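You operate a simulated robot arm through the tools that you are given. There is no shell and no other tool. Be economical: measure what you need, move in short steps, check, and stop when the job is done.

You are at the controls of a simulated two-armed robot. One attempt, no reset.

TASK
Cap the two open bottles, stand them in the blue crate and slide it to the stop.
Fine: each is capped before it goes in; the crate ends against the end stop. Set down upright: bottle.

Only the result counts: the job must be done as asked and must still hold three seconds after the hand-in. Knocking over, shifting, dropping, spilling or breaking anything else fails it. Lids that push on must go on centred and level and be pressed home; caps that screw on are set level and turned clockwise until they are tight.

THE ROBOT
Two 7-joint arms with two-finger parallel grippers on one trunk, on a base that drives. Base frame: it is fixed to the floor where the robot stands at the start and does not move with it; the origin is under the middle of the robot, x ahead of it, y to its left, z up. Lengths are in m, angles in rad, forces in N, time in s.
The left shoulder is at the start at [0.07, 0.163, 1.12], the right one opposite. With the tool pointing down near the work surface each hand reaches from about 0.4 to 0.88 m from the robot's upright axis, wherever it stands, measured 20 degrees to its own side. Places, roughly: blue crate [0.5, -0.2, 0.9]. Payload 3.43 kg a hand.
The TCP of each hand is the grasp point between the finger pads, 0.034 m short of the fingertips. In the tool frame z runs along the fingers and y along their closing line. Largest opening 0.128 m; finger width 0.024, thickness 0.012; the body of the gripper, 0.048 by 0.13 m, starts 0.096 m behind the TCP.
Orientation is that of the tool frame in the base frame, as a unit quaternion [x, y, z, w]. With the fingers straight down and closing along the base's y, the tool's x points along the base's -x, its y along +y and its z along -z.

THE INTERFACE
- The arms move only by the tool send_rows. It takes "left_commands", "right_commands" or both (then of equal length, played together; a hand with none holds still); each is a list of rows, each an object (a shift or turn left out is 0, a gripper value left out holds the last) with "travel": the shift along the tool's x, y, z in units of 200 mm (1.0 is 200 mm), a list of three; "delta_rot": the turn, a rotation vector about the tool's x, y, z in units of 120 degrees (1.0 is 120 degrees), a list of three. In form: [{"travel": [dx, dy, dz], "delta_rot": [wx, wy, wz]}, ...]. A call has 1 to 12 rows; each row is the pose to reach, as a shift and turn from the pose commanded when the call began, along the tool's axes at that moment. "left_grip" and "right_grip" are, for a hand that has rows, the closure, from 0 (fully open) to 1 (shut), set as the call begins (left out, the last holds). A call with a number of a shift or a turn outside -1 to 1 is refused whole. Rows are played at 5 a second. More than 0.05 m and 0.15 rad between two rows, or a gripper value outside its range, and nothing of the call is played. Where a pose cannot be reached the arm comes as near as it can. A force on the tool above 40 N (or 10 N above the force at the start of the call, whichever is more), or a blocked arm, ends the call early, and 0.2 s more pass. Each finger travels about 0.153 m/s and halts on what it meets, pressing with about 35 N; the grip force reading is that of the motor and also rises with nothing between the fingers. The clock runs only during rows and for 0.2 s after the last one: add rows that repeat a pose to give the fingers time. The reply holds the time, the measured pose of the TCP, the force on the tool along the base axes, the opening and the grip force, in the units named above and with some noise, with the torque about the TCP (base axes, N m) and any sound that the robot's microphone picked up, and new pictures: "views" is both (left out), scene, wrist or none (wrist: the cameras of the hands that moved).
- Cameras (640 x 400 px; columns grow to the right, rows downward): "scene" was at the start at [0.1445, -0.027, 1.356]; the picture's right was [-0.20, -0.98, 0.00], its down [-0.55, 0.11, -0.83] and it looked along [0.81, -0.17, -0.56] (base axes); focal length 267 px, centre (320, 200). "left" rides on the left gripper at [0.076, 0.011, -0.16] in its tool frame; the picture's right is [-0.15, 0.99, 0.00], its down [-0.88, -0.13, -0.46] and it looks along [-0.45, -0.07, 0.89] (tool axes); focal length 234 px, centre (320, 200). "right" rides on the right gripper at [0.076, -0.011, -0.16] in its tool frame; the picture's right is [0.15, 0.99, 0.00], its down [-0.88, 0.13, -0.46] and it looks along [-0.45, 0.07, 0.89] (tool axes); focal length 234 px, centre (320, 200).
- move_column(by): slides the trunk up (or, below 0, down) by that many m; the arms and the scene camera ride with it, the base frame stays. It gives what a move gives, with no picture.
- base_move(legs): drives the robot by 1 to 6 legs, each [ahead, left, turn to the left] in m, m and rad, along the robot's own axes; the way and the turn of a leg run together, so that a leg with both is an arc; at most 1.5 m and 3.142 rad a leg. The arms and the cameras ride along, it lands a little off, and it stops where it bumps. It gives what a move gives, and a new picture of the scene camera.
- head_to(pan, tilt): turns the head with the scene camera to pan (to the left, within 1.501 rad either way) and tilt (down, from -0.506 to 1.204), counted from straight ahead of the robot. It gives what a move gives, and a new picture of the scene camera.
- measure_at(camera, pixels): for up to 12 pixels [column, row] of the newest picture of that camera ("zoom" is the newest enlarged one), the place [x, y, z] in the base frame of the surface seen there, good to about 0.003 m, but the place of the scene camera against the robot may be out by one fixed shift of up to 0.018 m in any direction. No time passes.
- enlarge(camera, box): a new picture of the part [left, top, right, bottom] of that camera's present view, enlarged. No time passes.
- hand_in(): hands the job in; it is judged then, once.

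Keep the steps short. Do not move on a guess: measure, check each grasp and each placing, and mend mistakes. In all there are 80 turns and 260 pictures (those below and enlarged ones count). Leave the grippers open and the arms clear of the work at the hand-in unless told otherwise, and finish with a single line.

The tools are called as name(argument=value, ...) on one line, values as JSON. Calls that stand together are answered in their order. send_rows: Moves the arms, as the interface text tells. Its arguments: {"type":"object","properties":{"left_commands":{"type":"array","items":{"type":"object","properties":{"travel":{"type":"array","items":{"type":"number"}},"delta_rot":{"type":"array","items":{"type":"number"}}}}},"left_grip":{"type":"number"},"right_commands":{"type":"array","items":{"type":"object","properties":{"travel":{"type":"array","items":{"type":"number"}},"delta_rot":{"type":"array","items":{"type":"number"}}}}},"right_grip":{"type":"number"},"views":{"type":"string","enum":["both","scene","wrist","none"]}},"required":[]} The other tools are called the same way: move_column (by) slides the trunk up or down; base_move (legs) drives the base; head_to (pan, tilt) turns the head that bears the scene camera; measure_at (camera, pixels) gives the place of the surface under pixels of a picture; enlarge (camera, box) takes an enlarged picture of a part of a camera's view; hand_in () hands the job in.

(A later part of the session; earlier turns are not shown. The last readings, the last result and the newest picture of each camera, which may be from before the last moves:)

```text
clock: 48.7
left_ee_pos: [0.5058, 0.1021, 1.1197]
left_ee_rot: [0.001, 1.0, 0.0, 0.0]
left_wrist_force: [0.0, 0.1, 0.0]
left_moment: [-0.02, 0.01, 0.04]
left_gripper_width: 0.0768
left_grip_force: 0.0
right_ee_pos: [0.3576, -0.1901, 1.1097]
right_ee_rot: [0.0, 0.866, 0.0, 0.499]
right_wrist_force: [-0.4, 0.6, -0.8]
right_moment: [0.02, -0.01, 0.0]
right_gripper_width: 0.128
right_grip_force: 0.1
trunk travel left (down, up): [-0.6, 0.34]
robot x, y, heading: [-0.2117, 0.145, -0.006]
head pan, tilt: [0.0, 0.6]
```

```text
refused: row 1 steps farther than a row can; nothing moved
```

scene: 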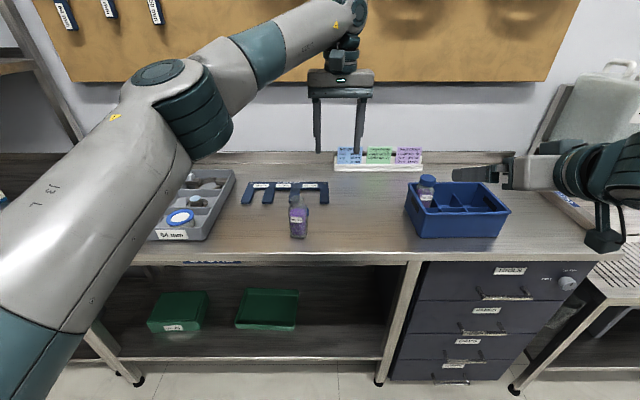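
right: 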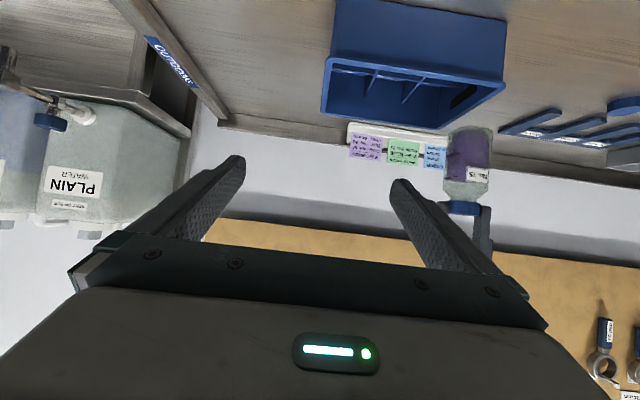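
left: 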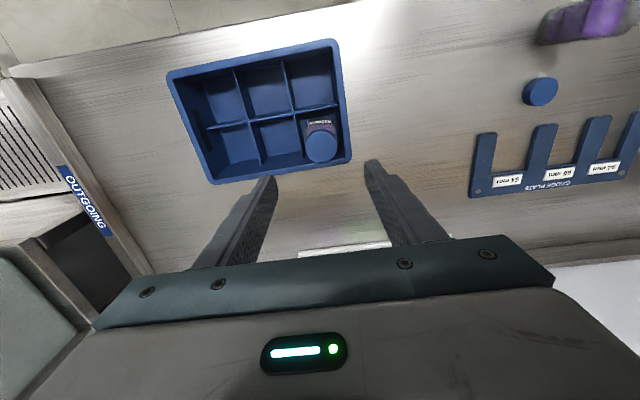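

send_rows(left_commands=[{"travel": [-0.1, 0.16, 0.0]}, {"travel": [-0.2, 0.32, 0.0]}, {"travel": [-0.29, 0.465, 0.1]}, {"travel": [-0.29, 0.465, 0.28]}, {"travel": [-0.29, 0.465, 0.28]}], left_grip=0.3, views="wrist")

enlarge(camera="left", box=[240, 40, 400, 180])

```text
clock: 49.9
left_ee_pos: [0.5648, 0.1953, 1.0636]
left_ee_rot: [0.001, 1.0, 0.0, 0.001]
left_wrist_force: [-1.4, -0.8, 0.1]
left_moment: [0.0, 0.01, -0.01]
left_gripper_width: 0.0897
left_grip_force: 0.0
right_ee_pos: [0.3569, -0.1915, 1.1087]
right_ee_rot: [0.001, 0.866, 0.0, 0.5]
right_wrist_force: [-0.8, -0.6, -0.6]
right_moment: [0.01, -0.02, 0.02]
right_gripper_width: 0.128
right_grip_force: 0.0
trunk travel left (down, up): [-0.6, 0.34]
robot x, y, heading: [-0.2137, 0.1424, -0.009]
head pan, tilt: [0.0, 0.6]
```

left: 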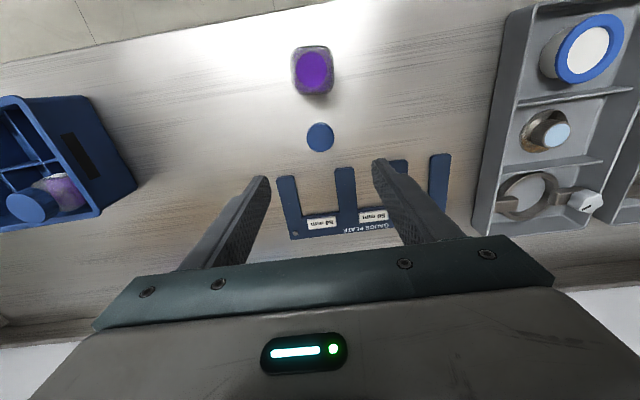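

```text
2.86 times, centred on (320, 110) of left
```

zoom: 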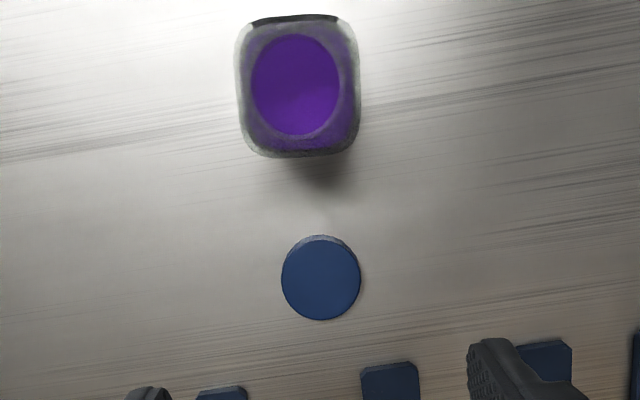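

measure_at(camera="left", pixels=[[320, 137], [308, 137], [332, 137], [320, 127], [320, 150], [287, 177], [345, 169], [396, 161], [311, 72]])

```text
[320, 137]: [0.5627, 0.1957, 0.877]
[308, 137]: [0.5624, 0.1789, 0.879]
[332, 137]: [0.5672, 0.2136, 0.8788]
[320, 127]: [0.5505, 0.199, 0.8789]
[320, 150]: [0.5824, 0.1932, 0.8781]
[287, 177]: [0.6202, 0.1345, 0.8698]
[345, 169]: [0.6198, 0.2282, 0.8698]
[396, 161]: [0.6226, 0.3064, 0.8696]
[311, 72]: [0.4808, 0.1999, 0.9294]
```

Cap 72 centre (0.5645, 0.196); the gauge plate prongs start at x>0.615, clear. Descend and grip.

send_rows(left_commands=[{"travel": [0, 0.003, 0.2]}, {"travel": [0, 0.003, 0.4]}, {"travel": [0, 0.003, 0.6]}, {"travel": [0, 0.003, 0.8]}, {"travel": [0, 0.003, 0.833]}, {"travel": [0, 0.003, 0.833]}], views="none")

send_rows(left_commands=[{"travel": [0, 0, 0]}, {"travel": [0, 0, 0]}, {"travel": [0, 0, 0]}, {"travel": [0, 0, 0]}], left_grip=1.0, views="wrist")

```text
clock: 51.3
left_ee_pos: [0.566, 0.1951, 0.8972]
left_ee_rot: [0.001, 1.0, -0.001, 0.0]
left_wrist_force: [0.5, -0.3, -0.3]
left_moment: [-0.04, -0.01, -0.01]
left_gripper_width: 0.0896
left_grip_force: 0.0
right_ee_pos: [0.3586, -0.1909, 1.1088]
right_ee_rot: [0.001, 0.866, -0.001, 0.5]
right_wrist_force: [0.7, -0.2, -0.8]
right_moment: [0.02, 0.03, 0.03]
right_gripper_width: 0.1281
right_grip_force: 0.1
trunk travel left (down, up): [-0.6, 0.34]
robot x, y, heading: [-0.2127, 0.1428, -0.003]
head pan, tilt: [0.0, 0.6]
```

```text
clock: 52.3
left_ee_pos: [0.565, 0.1951, 0.8971]
left_ee_rot: [0.001, 1.0, 0.0, 0.0]
left_wrist_force: [-0.2, -0.2, 0.0]
left_moment: [0.03, 0.01, -0.01]
left_gripper_width: 0.0393
left_grip_force: 35.0
right_ee_pos: [0.3594, -0.1906, 1.11]
right_ee_rot: [0.001, 0.866, -0.001, 0.5]
right_wrist_force: [-0.7, 0.3, -0.2]
right_moment: [-0.02, 0.0, -0.01]
right_gripper_width: 0.128
right_grip_force: 0.0
trunk travel left (down, up): [-0.6, 0.34]
robot x, y, heading: [-0.2103, 0.1397, -0.003]
head pan, tilt: [0.0, 0.6]
```

left: 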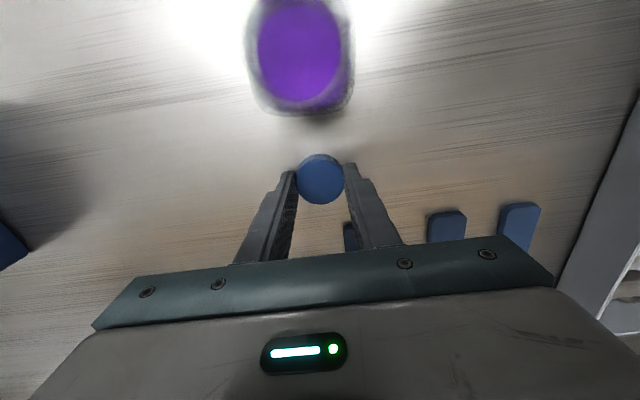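

Cap gripped (39.3 mm). Lift it, and bring the right hand over in two moves to the pre-grasp for bottle 72 (centre ≈ 0.480, 0.199).

send_rows(left_commands=[{"travel": [0, 0, -0.15]}, {"travel": [0, 0, -0.3]}, {"travel": [0, 0, -0.45]}, {"travel": [0, 0, -0.6]}, {"travel": [0, 0, -0.75]}, {"travel": [0, 0, -0.75]}], right_commands=[{"travel": [0, 0.2, 0]}, {"travel": [0, 0.4, 0]}, {"travel": [0, 0.6, 0]}, {"travel": [0, 0.8, 0]}, {"travel": [0, 0.97, 0]}, {"travel": [0, 0.97, 0]}], views="none")

send_rows(right_commands=[{"travel": [0.0, 0.2, 0.0]}, {"travel": [0.1, 0.4, 0.08]}, {"travel": [0.2, 0.6, 0.16]}, {"travel": [0.3, 0.78, 0.24]}, {"travel": [0.42, 0.9, 0.32]}, {"travel": [0.547, 0.977, 0.4025]}, {"travel": [0.547, 0.977, 0.4025]}])

enlarge(camera="right", box=[230, 70, 410, 230])

```text
clock: 53.7
left_ee_pos: [0.5646, 0.1952, 1.0463]
left_ee_rot: [0.002, 1.0, 0.0, 0.0]
left_wrist_force: [0.5, 0.4, 0.3]
left_moment: [0.02, 0.0, -0.01]
left_gripper_width: 0.0391
left_grip_force: 34.6
right_ee_pos: [0.3603, 0.0034, 1.1093]
right_ee_rot: [0.001, 0.866, -0.001, 0.5]
right_wrist_force: [0.1, -0.5, -0.9]
right_moment: [0.02, 0.02, 0.01]
right_gripper_width: 0.1281
right_grip_force: 0.1
trunk travel left (down, up): [-0.6, 0.34]
robot x, y, heading: [-0.21, 0.1436, -0.001]
head pan, tilt: [0.0, 0.6]
```

```text
clock: 55.3
left_ee_pos: [0.5635, 0.1958, 1.0469]
left_ee_rot: [0.0, 1.0, 0.0, 0.0]
left_wrist_force: [0.6, 0.2, -0.3]
left_moment: [-0.02, 0.0, 0.0]
left_gripper_width: 0.0393
left_grip_force: 35.6
right_ee_pos: [0.3756, 0.2006, 0.9746]
right_ee_rot: [0.002, 0.866, -0.001, 0.5]
right_wrist_force: [-0.2, 0.1, 0.3]
right_moment: [0.05, 0.0, 0.0]
right_gripper_width: 0.1279
right_grip_force: 0.1
trunk travel left (down, up): [-0.6, 0.34]
robot x, y, heading: [-0.2121, 0.1465, -0.003]
head pan, tilt: [0.0, 0.6]
```

scene: 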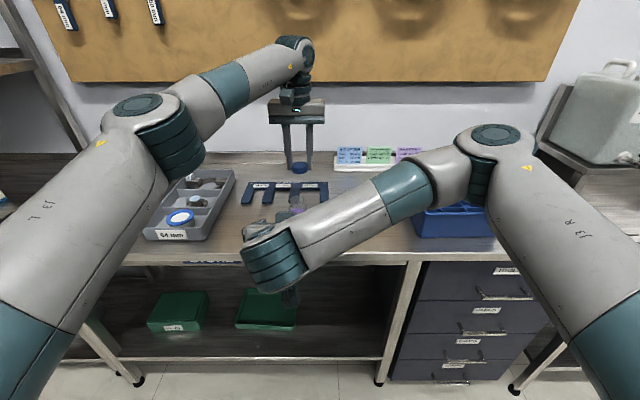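
right: 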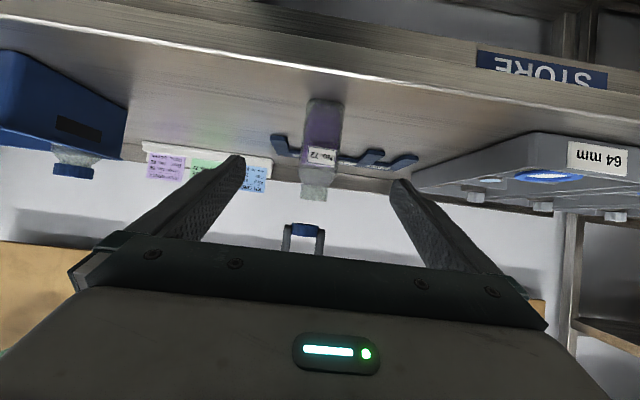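

```text
2.50 times, centred on (320, 150) of right
```

zoom: 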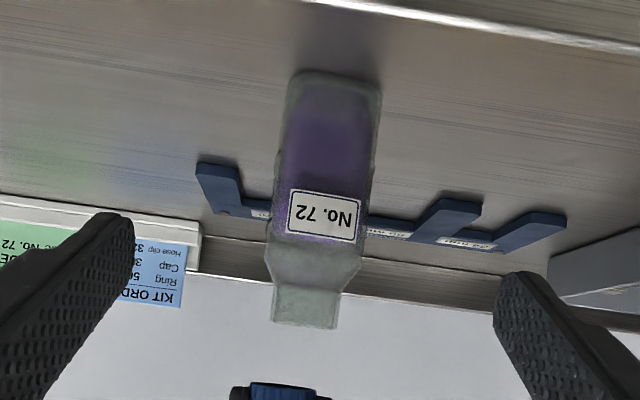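

measure_at(camera="right", pixels=[[318, 154], [325, 125], [420, 188], [450, 170], [530, 140]])

```text
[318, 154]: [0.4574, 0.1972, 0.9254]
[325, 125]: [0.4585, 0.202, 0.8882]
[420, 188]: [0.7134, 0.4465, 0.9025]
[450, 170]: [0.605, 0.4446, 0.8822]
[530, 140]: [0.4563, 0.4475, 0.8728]
```

Bottle 72 face at x=0.458, centred. Tray is far. Advance and close.

send_rows(right_commands=[{"travel": [0, -0.003, 0.2]}, {"travel": [0, -0.003, 0.4]}, {"travel": [0, -0.003, 0.59]}, {"travel": [0, -0.003, 0.59]}], views="none")

send_rows(right_commands=[{"travel": [0, 0, 0]}, {"travel": [0, 0, 0]}, {"travel": [0, 0, 0]}, {"travel": [0, 0, 0]}], right_grip=1.0)

enlarge(camera="left", box=[240, 20, 380, 200])

enlarge(camera="left", box=[280, 145, 360, 205])

```text
clock: 56.3
left_ee_pos: [0.5645, 0.1966, 1.0458]
left_ee_rot: [0.001, 1.0, 0.0, 0.0]
left_wrist_force: [-0.4, -0.4, 0.6]
left_moment: [-0.02, 0.02, -0.03]
left_gripper_width: 0.0389
left_grip_force: 35.0
right_ee_pos: [0.4759, 0.1974, 0.9142]
right_ee_rot: [0.001, 0.866, -0.001, 0.5]
right_wrist_force: [-0.1, -1.1, -0.6]
right_moment: [0.01, 0.03, 0.02]
right_gripper_width: 0.1278
right_grip_force: 0.1
trunk travel left (down, up): [-0.6, 0.34]
robot x, y, heading: [-0.2081, 0.1422, -0.004]
head pan, tilt: [0.0, 0.6]
```

```text
clock: 57.3
left_ee_pos: [0.5638, 0.197, 1.047]
left_ee_rot: [0.001, 1.0, 0.0, 0.001]
left_wrist_force: [-0.2, 0.5, 0.0]
left_moment: [-0.03, 0.01, 0.03]
left_gripper_width: 0.0391
left_grip_force: 35.2
right_ee_pos: [0.4775, 0.196, 0.9145]
right_ee_rot: [0.001, 0.867, -0.001, 0.499]
right_wrist_force: [-0.4, -0.9, 0.6]
right_moment: [-0.02, 0.01, 0.03]
right_gripper_width: 0.0454
right_grip_force: 35.0
trunk travel left (down, up): [-0.6, 0.34]
robot x, y, heading: [-0.212, 0.1403, -0.005]
head pan, tilt: [0.0, 0.6]
```

scene: 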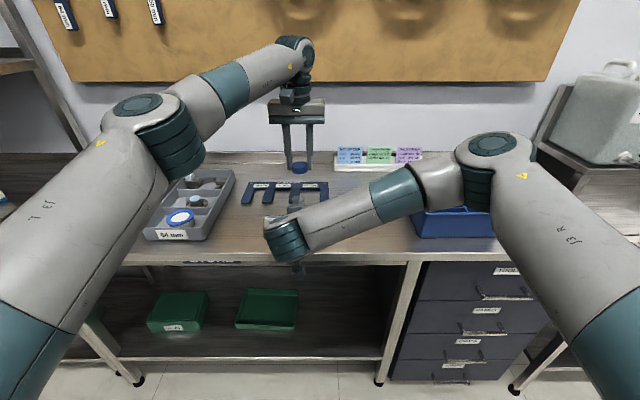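
right: 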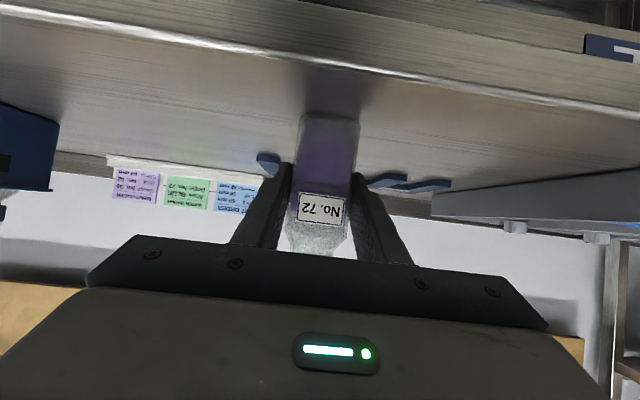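

```text
2.22 times, centred on (310, 110) of left
```

zoom: 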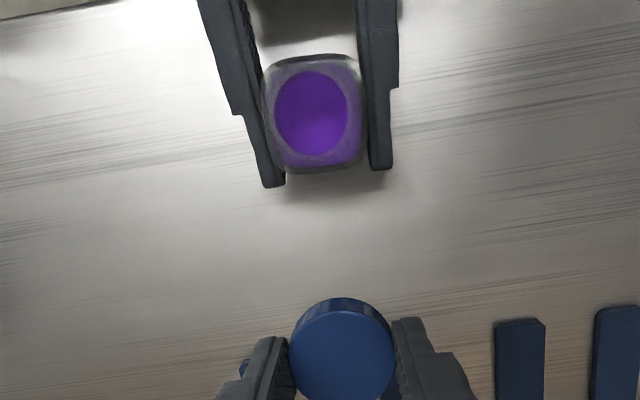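

```text
6.67 times, centred on (320, 175) of left
```

zoom: 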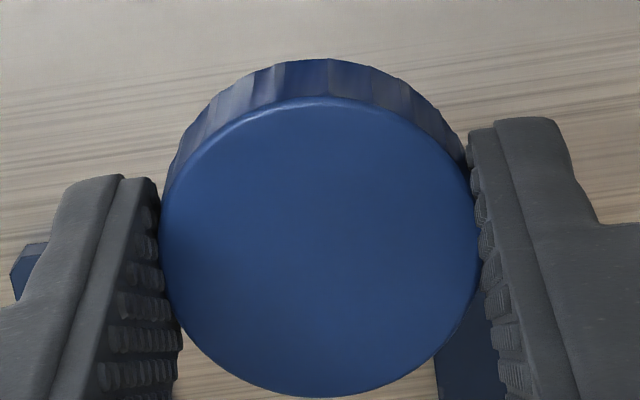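

Bottle 72 gripped at 45 mm. Cap offset now about −1 mm; neck est. (0.4805, 0.1965). Move the cap above it.

send_rows(left_commands=[{"travel": [0.2, 0, 0]}, {"travel": [0.411, 0, 0]}, {"travel": [0.411, 0, 0.06]}, {"travel": [0.411, 0, 0.12]}, {"travel": [0.411, 0, 0.12]}])

enlarge(camera="scene", box=[270, 160, 330, 220])

enlarge(camera="left", box=[270, 130, 370, 220])

```text
clock: 58.5
left_ee_pos: [0.4833, 0.1957, 1.0206]
left_ee_rot: [0.001, 1.0, 0.0, 0.0]
left_wrist_force: [0.3, -0.3, -0.1]
left_moment: [-0.02, 0.0, -0.01]
left_gripper_width: 0.0391
left_grip_force: 34.6
right_ee_pos: [0.477, 0.1968, 0.9142]
right_ee_rot: [0.001, 0.866, -0.001, 0.5]
right_wrist_force: [0.1, -0.4, 0.1]
right_moment: [-0.02, 0.01, 0.0]
right_gripper_width: 0.0455
right_grip_force: 35.0
trunk travel left (down, up): [-0.6, 0.34]
robot x, y, heading: [-0.2117, 0.1438, -0.003]
head pan, tilt: [0.0, 0.6]
```

scene: 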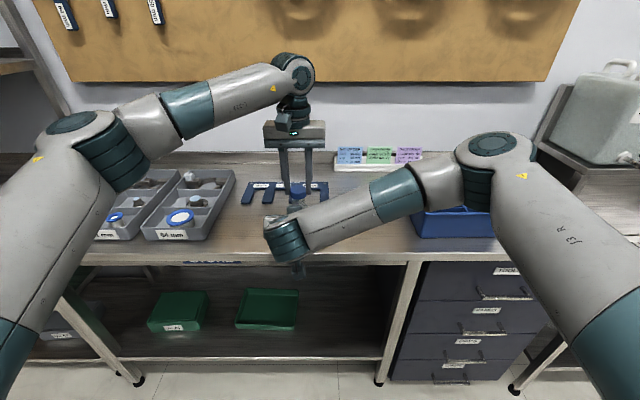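
left: 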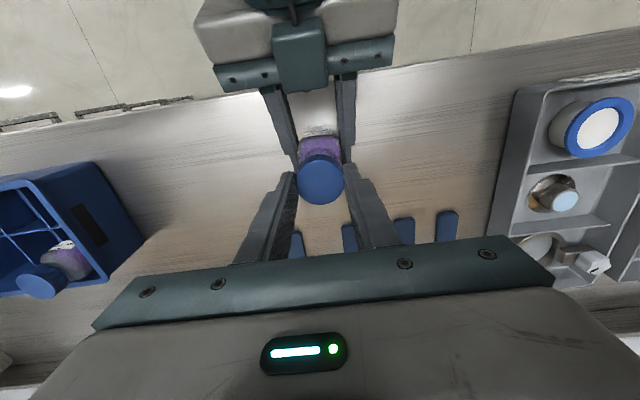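

```text
6.67 times, centred on (300, 190) of scene
```

zoom: 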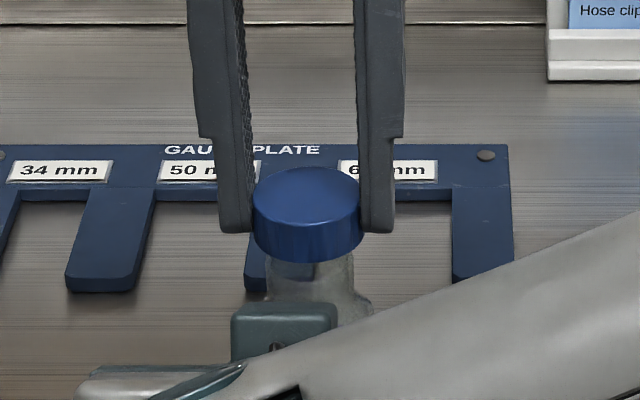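

```text
4.44 times, centred on (320, 175) of left
```

zoom: 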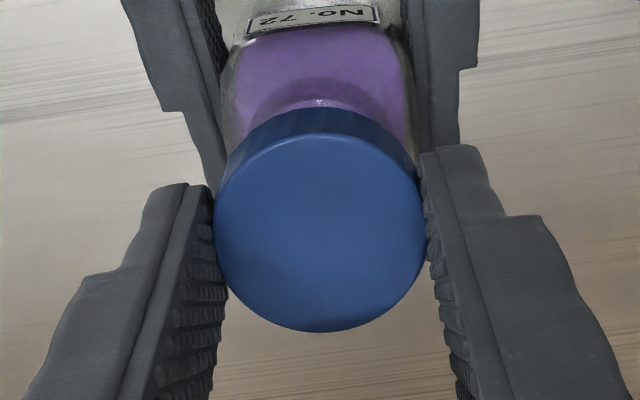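

measure_at(camera="left", pixels=[[318, 134], [310, 135], [328, 133], [320, 182], [319, 145]])

enlarge(camera="left", box=[290, 115, 350, 165])

```text
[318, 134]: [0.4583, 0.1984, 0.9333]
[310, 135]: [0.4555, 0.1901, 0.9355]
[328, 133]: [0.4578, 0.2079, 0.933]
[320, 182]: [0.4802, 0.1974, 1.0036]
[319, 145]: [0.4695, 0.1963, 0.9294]
```

```text
8.00 times, centred on (320, 140) of left
```

zoom: 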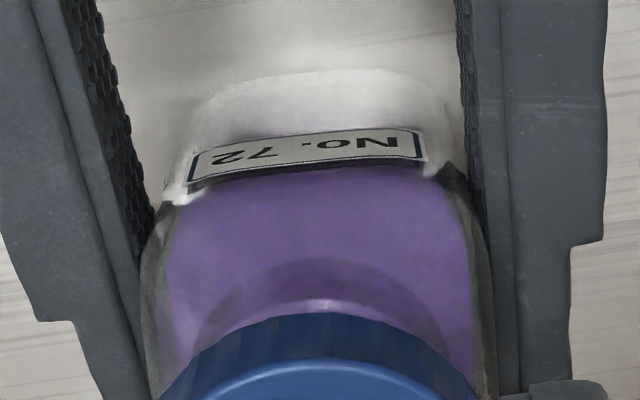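

The label suggests the neck is 0–2 mm nearer than the cap; shift −1 mm in x, −0.5 mm y, and lower in small steps watching force.

send_rows(left_commands=[{"travel": [0.006, -0.002, 0.015]}, {"travel": [0.006, -0.002, 0.03]}, {"travel": [0.006, -0.002, 0.045]}, {"travel": [0.006, -0.002, 0.06]}, {"travel": [0.006, -0.002, 0.07]}, {"travel": [0.006, -0.002, 0.08]}, {"travel": [0.006, -0.002, 0.09]}, {"travel": [0.006, -0.002, 0.1]}, {"travel": [0.006, -0.002, 0.11]}, {"travel": [0.006, -0.002, 0.11]}], views="wrist")

enlarge(camera="scene", box=[270, 160, 330, 220])

```text
clock: 60.7
left_ee_pos: [0.4813, 0.197, 0.9945]
left_ee_rot: [0.001, 1.0, 0.002, -0.003]
left_wrist_force: [0.0, -2.1, -1.6]
left_moment: [-0.08, 0.03, 0.0]
left_gripper_width: 0.0398
left_grip_force: 35.1
right_ee_pos: [0.4786, 0.1979, 0.914]
right_ee_rot: [0.001, 0.866, 0.0, 0.5]
right_wrist_force: [0.9, 1.9, -0.3]
right_moment: [-0.11, -0.01, -0.01]
right_gripper_width: 0.0453
right_grip_force: 34.7
trunk travel left (down, up): [-0.6, 0.34]
robot x, y, heading: [-0.2138, 0.1447, -0.003]
head pan, tilt: [0.0, 0.6]
```

left: 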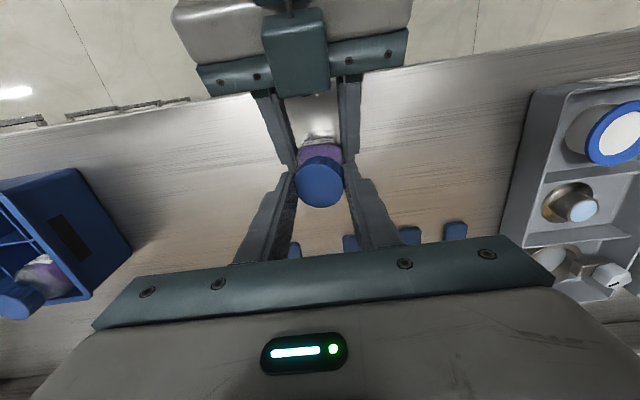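

```text
6.67 times, centred on (300, 190) of scene
```

zoom: 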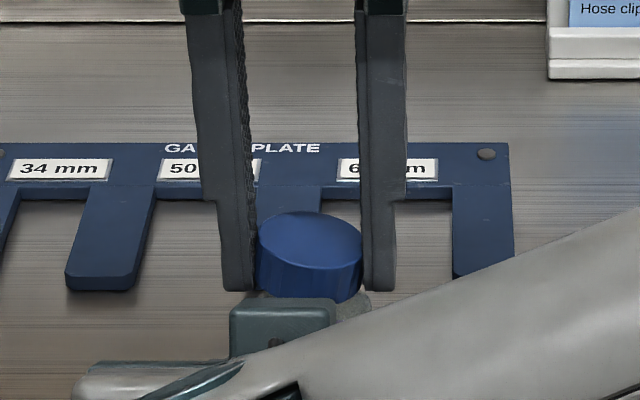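

The cap has tilted slightly in the fingers (left side high). I stop and look closely before correcting.

enlarge(camera="left", box=[280, 140, 360, 210])

enlarge(camera="right", box=[260, 90, 380, 270])

measure_at(camera="left", pixels=[[320, 184], [304, 184], [337, 184], [320, 167], [320, 203]])

```text
5.71 times, centred on (320, 175) of left
```

zoom: 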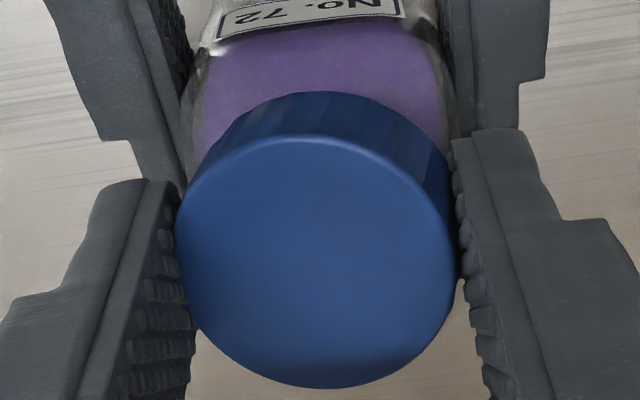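

```text
2.22 times, centred on (320, 180) of right
```

zoom: 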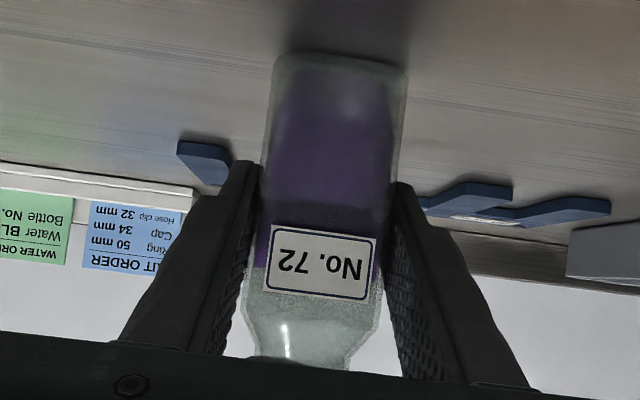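

```text
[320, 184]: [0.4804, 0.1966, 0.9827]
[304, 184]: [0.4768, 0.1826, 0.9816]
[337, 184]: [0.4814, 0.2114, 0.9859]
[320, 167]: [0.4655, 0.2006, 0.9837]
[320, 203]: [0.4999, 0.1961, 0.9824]
```

The cap is tilted ~8° and rode up in the fingers, so I won't force it. I'll lift it off, set it flat back on its old spot on the bench, and regrip it level.

send_rows(left_commands=[{"travel": [0, 0, -0.05]}, {"travel": [0, 0, -0.2]}, {"travel": [-0.2, 0, -0.2]}, {"travel": [-0.415, 0, -0.2]}, {"travel": [-0.415, 0, 0.0]}, {"travel": [-0.415, 0, 0.2]}, {"travel": [-0.415, 0, 0.4]}, {"travel": [-0.415, 0, 0.485]}, {"travel": [-0.415, 0, 0.485]}], views="wrist")

enlarge(camera="left", box=[240, 20, 400, 210])

```text
clock: 62.7
left_ee_pos: [0.566, 0.1958, 0.9017]
left_ee_rot: [0.001, 1.0, 0.0, 0.0]
left_wrist_force: [-0.1, 0.5, -0.7]
left_moment: [-0.03, -0.04, -0.01]
left_gripper_width: 0.0398
left_grip_force: 35.2
right_ee_pos: [0.4767, 0.197, 0.9145]
right_ee_rot: [0.001, 0.866, 0.0, 0.5]
right_wrist_force: [0.7, -0.3, 2.2]
right_moment: [-0.07, -0.04, 0.02]
right_gripper_width: 0.045
right_grip_force: 34.8
trunk travel left (down, up): [-0.6, 0.34]
robot x, y, heading: [-0.2109, 0.1459, -0.003]
head pan, tilt: [0.0, 0.6]
```

left: 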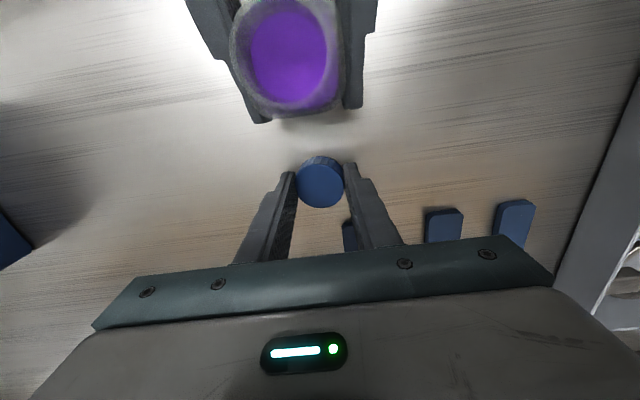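

```text
2.11 times, centred on (320, 115) of left
```

zoom: 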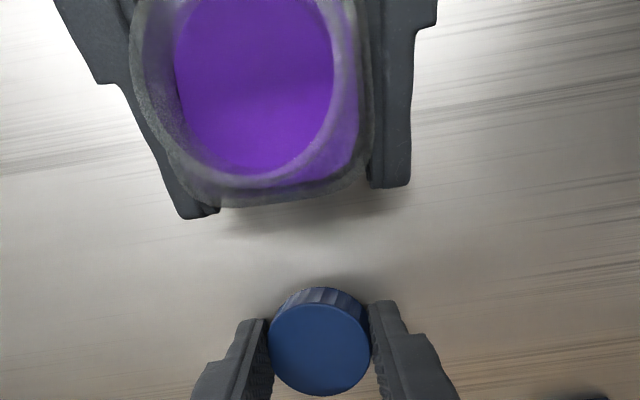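

Lower 4 mm more, release the cap flat, then look at it and the neck.

send_rows(left_commands=[{"travel": [0, 0, 0.02]}, {"travel": [0, 0, 0.025]}, {"travel": [0, 0, 0.025]}], views="none")

send_rows(left_commands=[{"travel": [0, 0, 0]}, {"travel": [0, 0, 0]}, {"travel": [0, 0, 0]}], left_grip=0.55, views="wrist")

enlarge(camera="left", box=[220, 0, 400, 110])

enlarge(camera="left", box=[270, 140, 370, 215])

enlarge(camera="scene", box=[270, 160, 330, 220])

```text
clock: 63.5
left_ee_pos: [0.565, 0.1957, 0.8973]
left_ee_rot: [0.001, 1.0, 0.0, 0.0]
left_wrist_force: [0.4, -0.8, -0.9]
left_moment: [0.0, 0.01, -0.03]
left_gripper_width: 0.0397
left_grip_force: 34.8
right_ee_pos: [0.4774, 0.1977, 0.9142]
right_ee_rot: [0.001, 0.866, -0.001, 0.5]
right_wrist_force: [-0.1, -0.2, 2.1]
right_moment: [-0.07, 0.02, 0.01]
right_gripper_width: 0.0455
right_grip_force: 34.8
trunk travel left (down, up): [-0.6, 0.34]
robot x, y, heading: [-0.2114, 0.1418, 0.0]
head pan, tilt: [0.0, 0.6]
```

```text
clock: 64.3
left_ee_pos: [0.5657, 0.1953, 0.8968]
left_ee_rot: [0.001, 1.0, 0.0, 0.0]
left_wrist_force: [0.8, -0.2, 0.1]
left_moment: [0.01, 0.0, -0.02]
left_gripper_width: 0.0574
left_grip_force: 0.0
right_ee_pos: [0.4762, 0.1969, 0.9149]
right_ee_rot: [0.001, 0.866, 0.0, 0.5]
right_wrist_force: [1.2, -0.3, 2.5]
right_moment: [-0.08, 0.0, -0.01]
right_gripper_width: 0.045
right_grip_force: 35.2
trunk travel left (down, up): [-0.6, 0.34]
robot x, y, heading: [-0.2033, 0.1444, -0.004]
head pan, tilt: [0.0, 0.6]
```

left: 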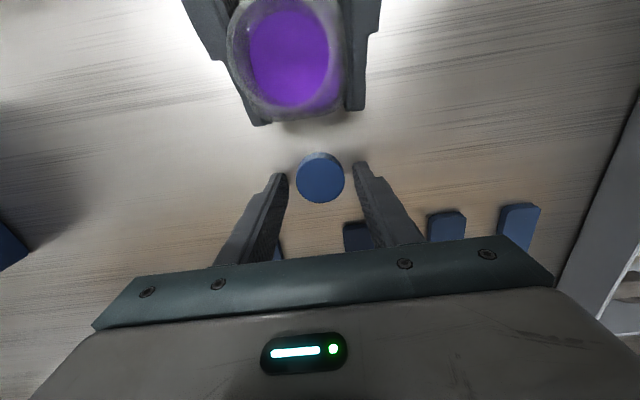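

```text
3.56 times, centred on (310, 55) of left
```

zoom: 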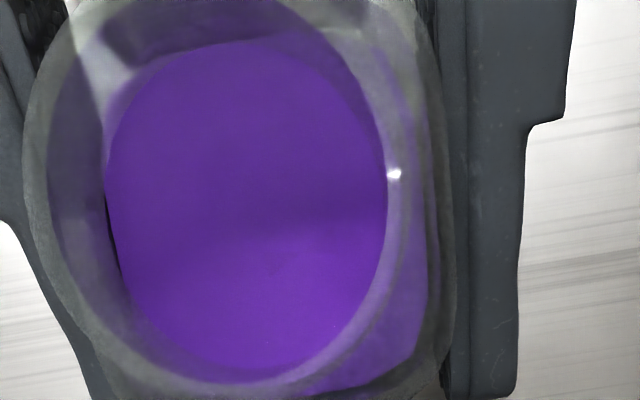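

```text
5.33 times, centred on (320, 178) of left
```

zoom: 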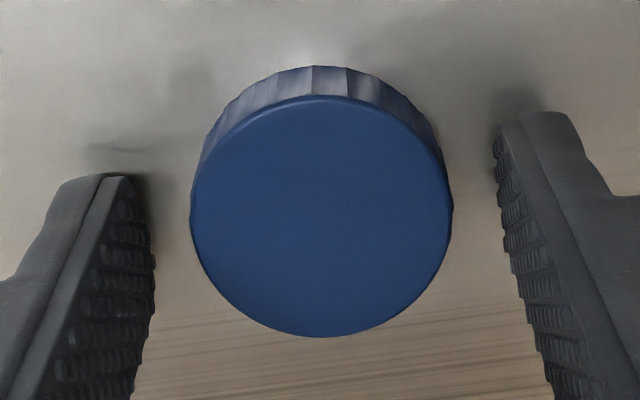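

```text
6.67 times, centred on (300, 190) of scene
```

zoom: 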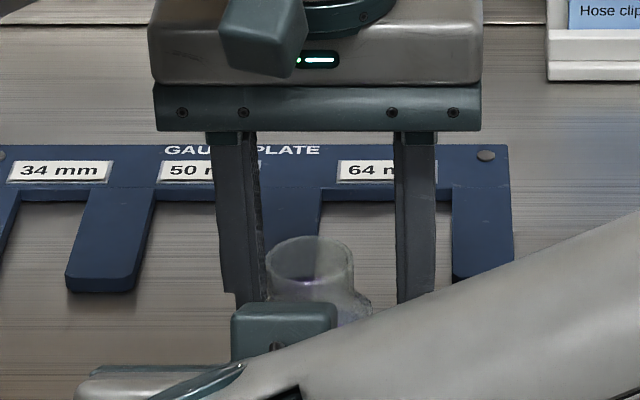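

Cap is flat again, and this view shows the neck rim well: centre ≈ (0.479, 0.197); the cap had been ~1.5 mm too far right. Regrip and lift.

send_rows(left_commands=[{"travel": [0, 0, 0]}, {"travel": [0, 0, 0]}, {"travel": [0, 0, 0]}, {"travel": [0, 0, -0.15]}, {"travel": [0, 0, -0.35]}, {"travel": [0, 0, -0.55]}, {"travel": [0, 0, -0.62]}, {"travel": [0, 0, -0.62]}], left_grip=1.0, views="wrist")

enlarge(camera="left", box=[240, 20, 380, 200])

enlarge(camera="left", box=[280, 145, 360, 205])

```text
clock: 66.1
left_ee_pos: [0.5631, 0.1937, 1.0222]
left_ee_rot: [0.001, 1.0, 0.0, -0.001]
left_wrist_force: [0.3, -0.2, 0.5]
left_moment: [-0.01, -0.01, -0.01]
left_gripper_width: 0.0391
left_grip_force: 34.9
right_ee_pos: [0.4772, 0.1968, 0.915]
right_ee_rot: [0.0, 0.866, 0.0, 0.5]
right_wrist_force: [-1.6, -0.5, 2.8]
right_moment: [-0.09, 0.14, -0.03]
right_gripper_width: 0.0452
right_grip_force: 34.7
trunk travel left (down, up): [-0.6, 0.34]
robot x, y, heading: [-0.2111, 0.1435, -0.0]
head pan, tilt: [0.0, 0.6]
```

left: 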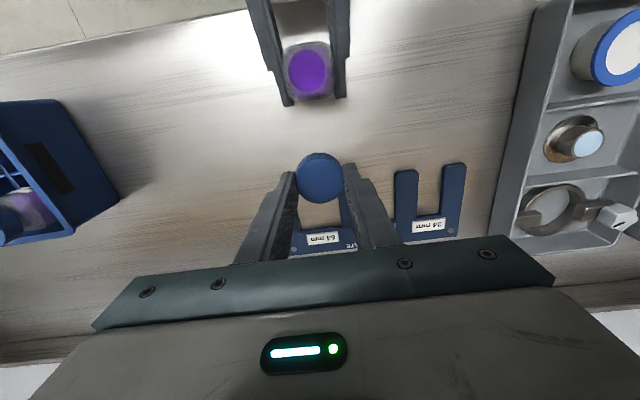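

```text
2.22 times, centred on (310, 110) of left
```

zoom: 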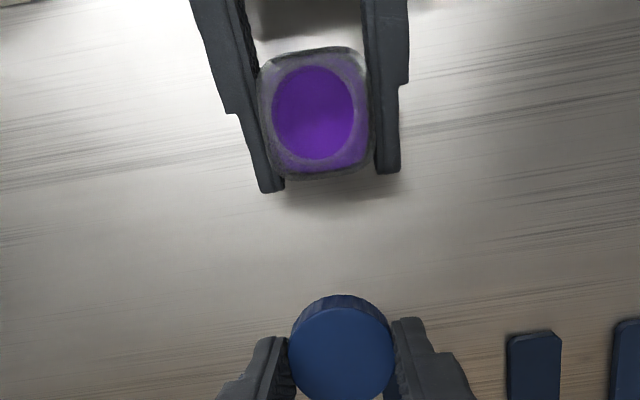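

```text
6.67 times, centred on (320, 175) of left
```

zoom: 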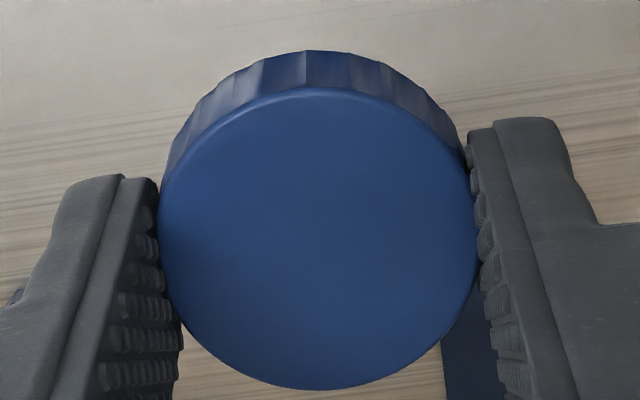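

Cap is level and centred in the fingers (offset −2.5 mm in x). Move over the neck with the +1.7 mm y correction and view.

send_rows(left_commands=[{"travel": [0.2, 0.008, 0]}, {"travel": [0.415, 0.0085, 0]}, {"travel": [0.415, 0.0085, 0]}, {"travel": [0.415, 0.0085, 0.02]}, {"travel": [0.415, 0.0085, 0.02]}])

enlarge(camera="scene", box=[270, 160, 330, 220])

enlarge(camera="left", box=[270, 130, 370, 220])

```text
clock: 67.3
left_ee_pos: [0.4814, 0.1965, 1.0197]
left_ee_rot: [0.001, 1.0, 0.0, 0.001]
left_wrist_force: [-1.3, 0.6, -0.7]
left_moment: [-0.01, -0.01, -0.03]
left_gripper_width: 0.0391
left_grip_force: 35.3
right_ee_pos: [0.4764, 0.1972, 0.9148]
right_ee_rot: [0.001, 0.865, -0.001, 0.501]
right_wrist_force: [-1.2, 0.5, 2.0]
right_moment: [-0.05, 0.11, -0.03]
right_gripper_width: 0.0449
right_grip_force: 35.5
trunk travel left (down, up): [-0.6, 0.34]
robot x, y, heading: [-0.2083, 0.1432, -0.002]
head pan, tilt: [0.0, 0.6]
```

scene: 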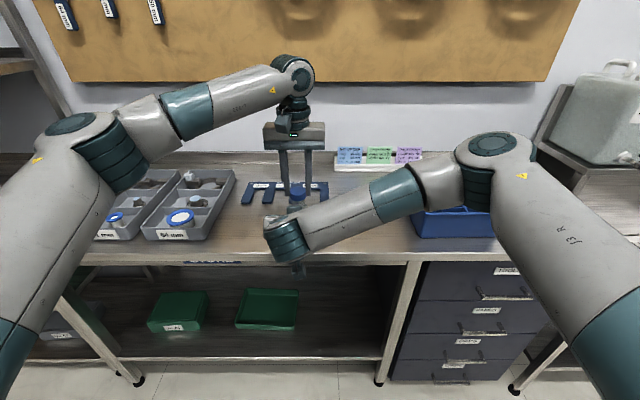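
left: 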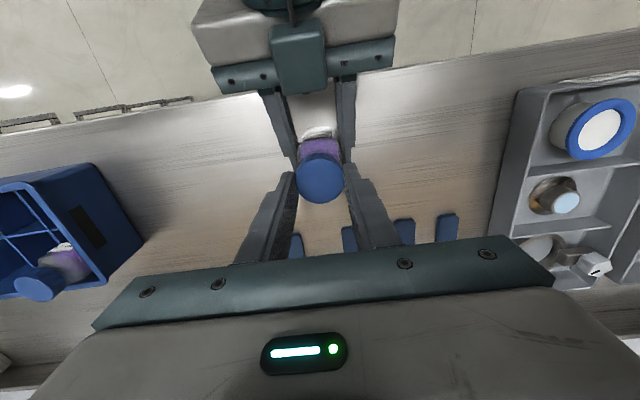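

```text
6.67 times, centred on (300, 190) of scene
```

zoom: 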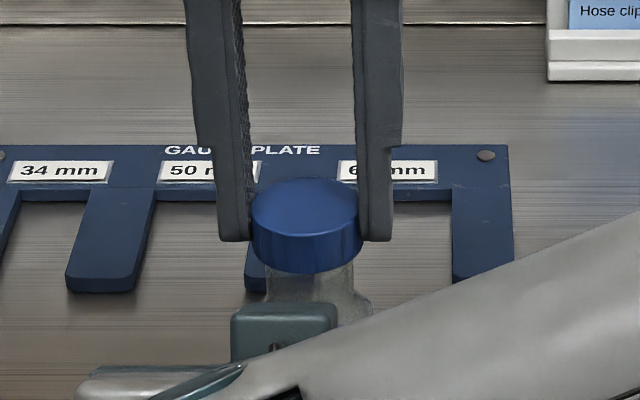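

```text
4.44 times, centred on (320, 175) of left
```

zoom: 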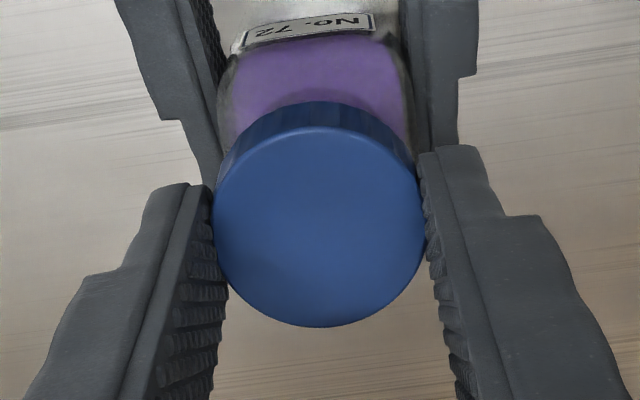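

Alignment now matches the successful case (label-to-cap distance, cap/neck columns). Lower in small steps to TCP ≈1.003 and check tilt/force.

send_rows(left_commands=[{"travel": [0.003, 0, 0.01]}, {"travel": [0.003, 0, 0.02]}, {"travel": [0.003, 0, 0.03]}, {"travel": [0.003, 0, 0.04]}, {"travel": [0.003, 0, 0.05]}, {"travel": [0.003, 0, 0.06]}, {"travel": [0.003, 0, 0.07]}, {"travel": [0.003, 0, 0.075]}], views="wrist")

enlarge(camera="scene", box=[270, 160, 330, 220])

enlarge(camera="left", box=[270, 130, 370, 220])

```text
clock: 69.1
left_ee_pos: [0.4809, 0.1965, 1.0029]
left_ee_rot: [0.001, 1.0, -0.001, 0.001]
left_wrist_force: [-0.1, -0.5, 0.5]
left_moment: [-0.01, -0.02, 0.03]
left_gripper_width: 0.0389
left_grip_force: 34.6
right_ee_pos: [0.4762, 0.1971, 0.9148]
right_ee_rot: [0.001, 0.866, -0.001, 0.499]
right_wrist_force: [-1.6, 0.2, 2.0]
right_moment: [-0.06, 0.11, -0.03]
right_gripper_width: 0.0452
right_grip_force: 34.8
trunk travel left (down, up): [-0.6, 0.34]
robot x, y, heading: [-0.2113, 0.1434, -0.006]
head pan, tilt: [0.0, 0.6]
```

left: 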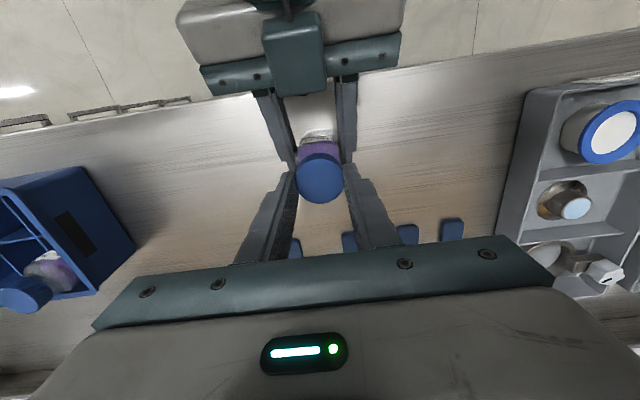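

```text
6.67 times, centred on (300, 190) of scene
```

zoom: 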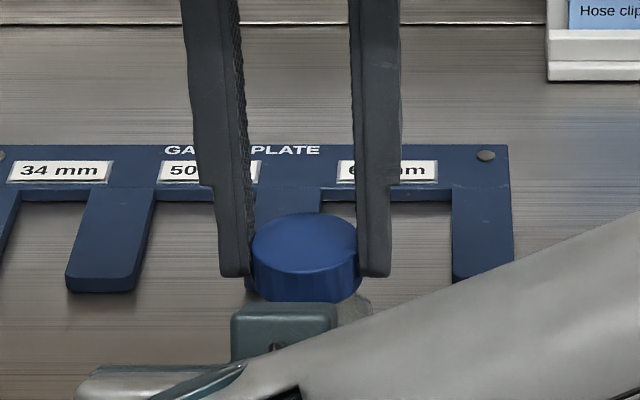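

```text
4.44 times, centred on (320, 175) of left
```

zoom: 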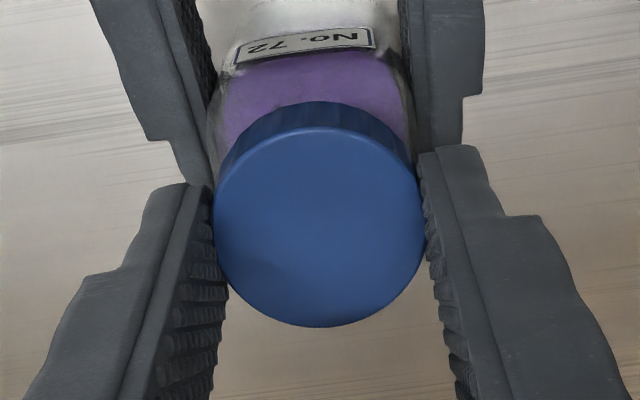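

Level, no force yet, same as with bottle 75. Continue gently to contact.

send_rows(left_commands=[{"travel": [0, 0, 0.005]}, {"travel": [0, 0, 0.01]}, {"travel": [0, 0, 0.015]}, {"travel": [0, 0, 0.02]}, {"travel": [0, 0, 0.024]}, {"travel": [0, 0, 0.024]}], views="none")

enlarge(camera="scene", box=[270, 160, 330, 220])

```text
clock: 70.5
left_ee_pos: [0.48, 0.1973, 0.9988]
left_ee_rot: [0.0, 1.0, -0.001, 0.0]
left_wrist_force: [5.7, -4.9, 8.0]
left_moment: [-0.07, -0.11, -0.02]
left_gripper_width: 0.039
left_grip_force: 34.7
right_ee_pos: [0.4765, 0.1975, 0.915]
right_ee_rot: [0.001, 0.866, 0.0, 0.5]
right_wrist_force: [-2.8, 5.1, -0.3]
right_moment: [-0.3, -0.24, 0.02]
right_gripper_width: 0.045
right_grip_force: 34.9
trunk travel left (down, up): [-0.6, 0.34]
robot x, y, heading: [-0.2106, 0.1429, -0.0]
head pan, tilt: [0.0, 0.6]
```

```text
6.67 times, centred on (300, 190) of scene
```

zoom: 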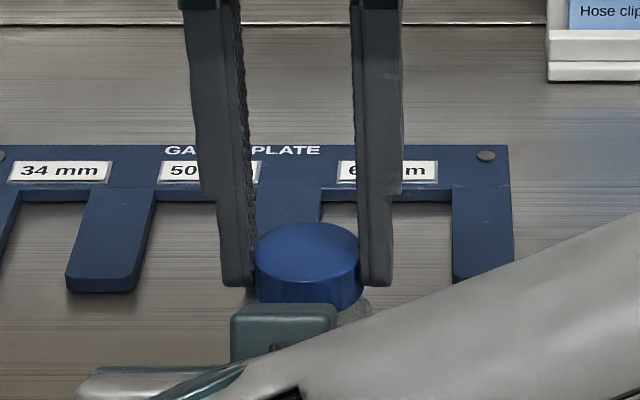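

Contact at TCP 0.999, cap level, but side force (+5.7, −4.9 N) says I should shift +x, −y slightly. Relieve it by ~0.8 mm each.

send_rows(left_commands=[{"travel": [-0.002, -0.002, 0]}, {"travel": [-0.004, -0.004, 0]}, {"travel": [-0.004, -0.004, 0]}], views="none")

enlarge(camera="left", box=[270, 130, 370, 220])

```text
clock: 71.3
left_ee_pos: [0.4811, 0.196, 1.0003]
left_ee_rot: [0.001, 1.0, 0.0, -0.001]
left_wrist_force: [-2.9, -0.9, 12.1]
left_moment: [0.0, 0.15, 0.01]
left_gripper_width: 0.0387
left_grip_force: 34.4
right_ee_pos: [0.476, 0.1972, 0.9134]
right_ee_rot: [0.001, 0.866, -0.001, 0.5]
right_wrist_force: [4.2, 3.8, -4.5]
right_moment: [-0.01, 0.35, -0.04]
right_gripper_width: 0.0453
right_grip_force: 34.3
trunk travel left (down, up): [-0.6, 0.34]
robot x, y, heading: [-0.2138, 0.1448, 0.004]
head pan, tilt: [0.0, 0.6]
```

```text
4.44 times, centred on (320, 175) of left
```

zoom: 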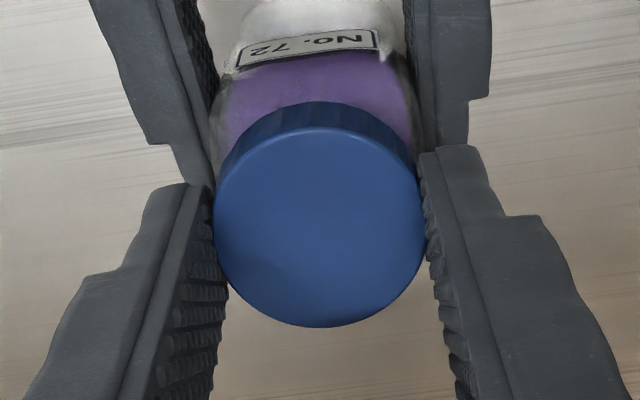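

Side forces gone, 12 N straight down, level – same as bottle 75. Turn clockwise 42° first.

send_rows(left_commands=[{"travel": [0.001, 0, 0], "delta_rot": [0, 0, 0.07]}, {"travel": [0.001, 0, 0], "delta_rot": [0, 0, 0.14]}, {"travel": [0.001, 0, 0.001], "delta_rot": [0, 0, 0.21]}, {"travel": [0.001, 0, 0.001], "delta_rot": [0, 0, 0.28]}, {"travel": [0.001, 0, 0.002], "delta_rot": [0, 0, 0.35]}], views="none")

enlarge(camera="left", box=[270, 130, 370, 220])

enlarge(camera="scene", box=[270, 160, 330, 220])

```text
clock: 72.5
left_ee_pos: [0.4807, 0.1953, 0.9978]
left_ee_rot: [0.362, 0.932, 0.0, 0.0]
left_wrist_force: [-7.1, -1.2, 13.2]
left_moment: [-0.05, 0.31, -0.05]
left_gripper_width: 0.039
left_grip_force: 34.7
right_ee_pos: [0.4771, 0.1966, 0.9145]
right_ee_rot: [0.002, 0.866, -0.001, 0.5]
right_wrist_force: [7.0, 1.5, -6.5]
right_moment: [-0.26, 0.45, 0.01]
right_gripper_width: 0.0451
right_grip_force: 34.9
trunk travel left (down, up): [-0.6, 0.34]
robot x, y, heading: [-0.2129, 0.1432, -0.001]
head pan, tilt: [0.0, 0.6]
```

```text
4.44 times, centred on (320, 175) of left
```

zoom: 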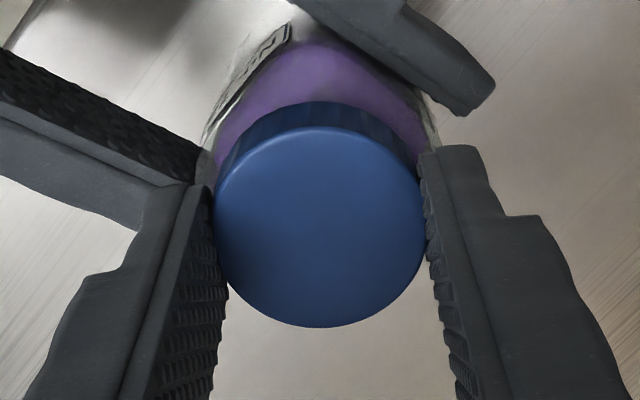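

```text
6.67 times, centred on (300, 190) of scene
```

zoom: 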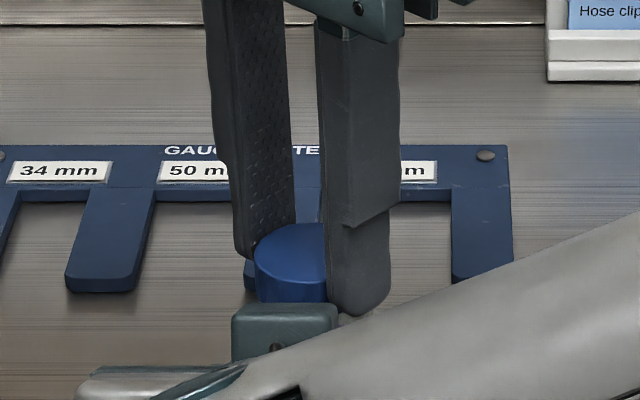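

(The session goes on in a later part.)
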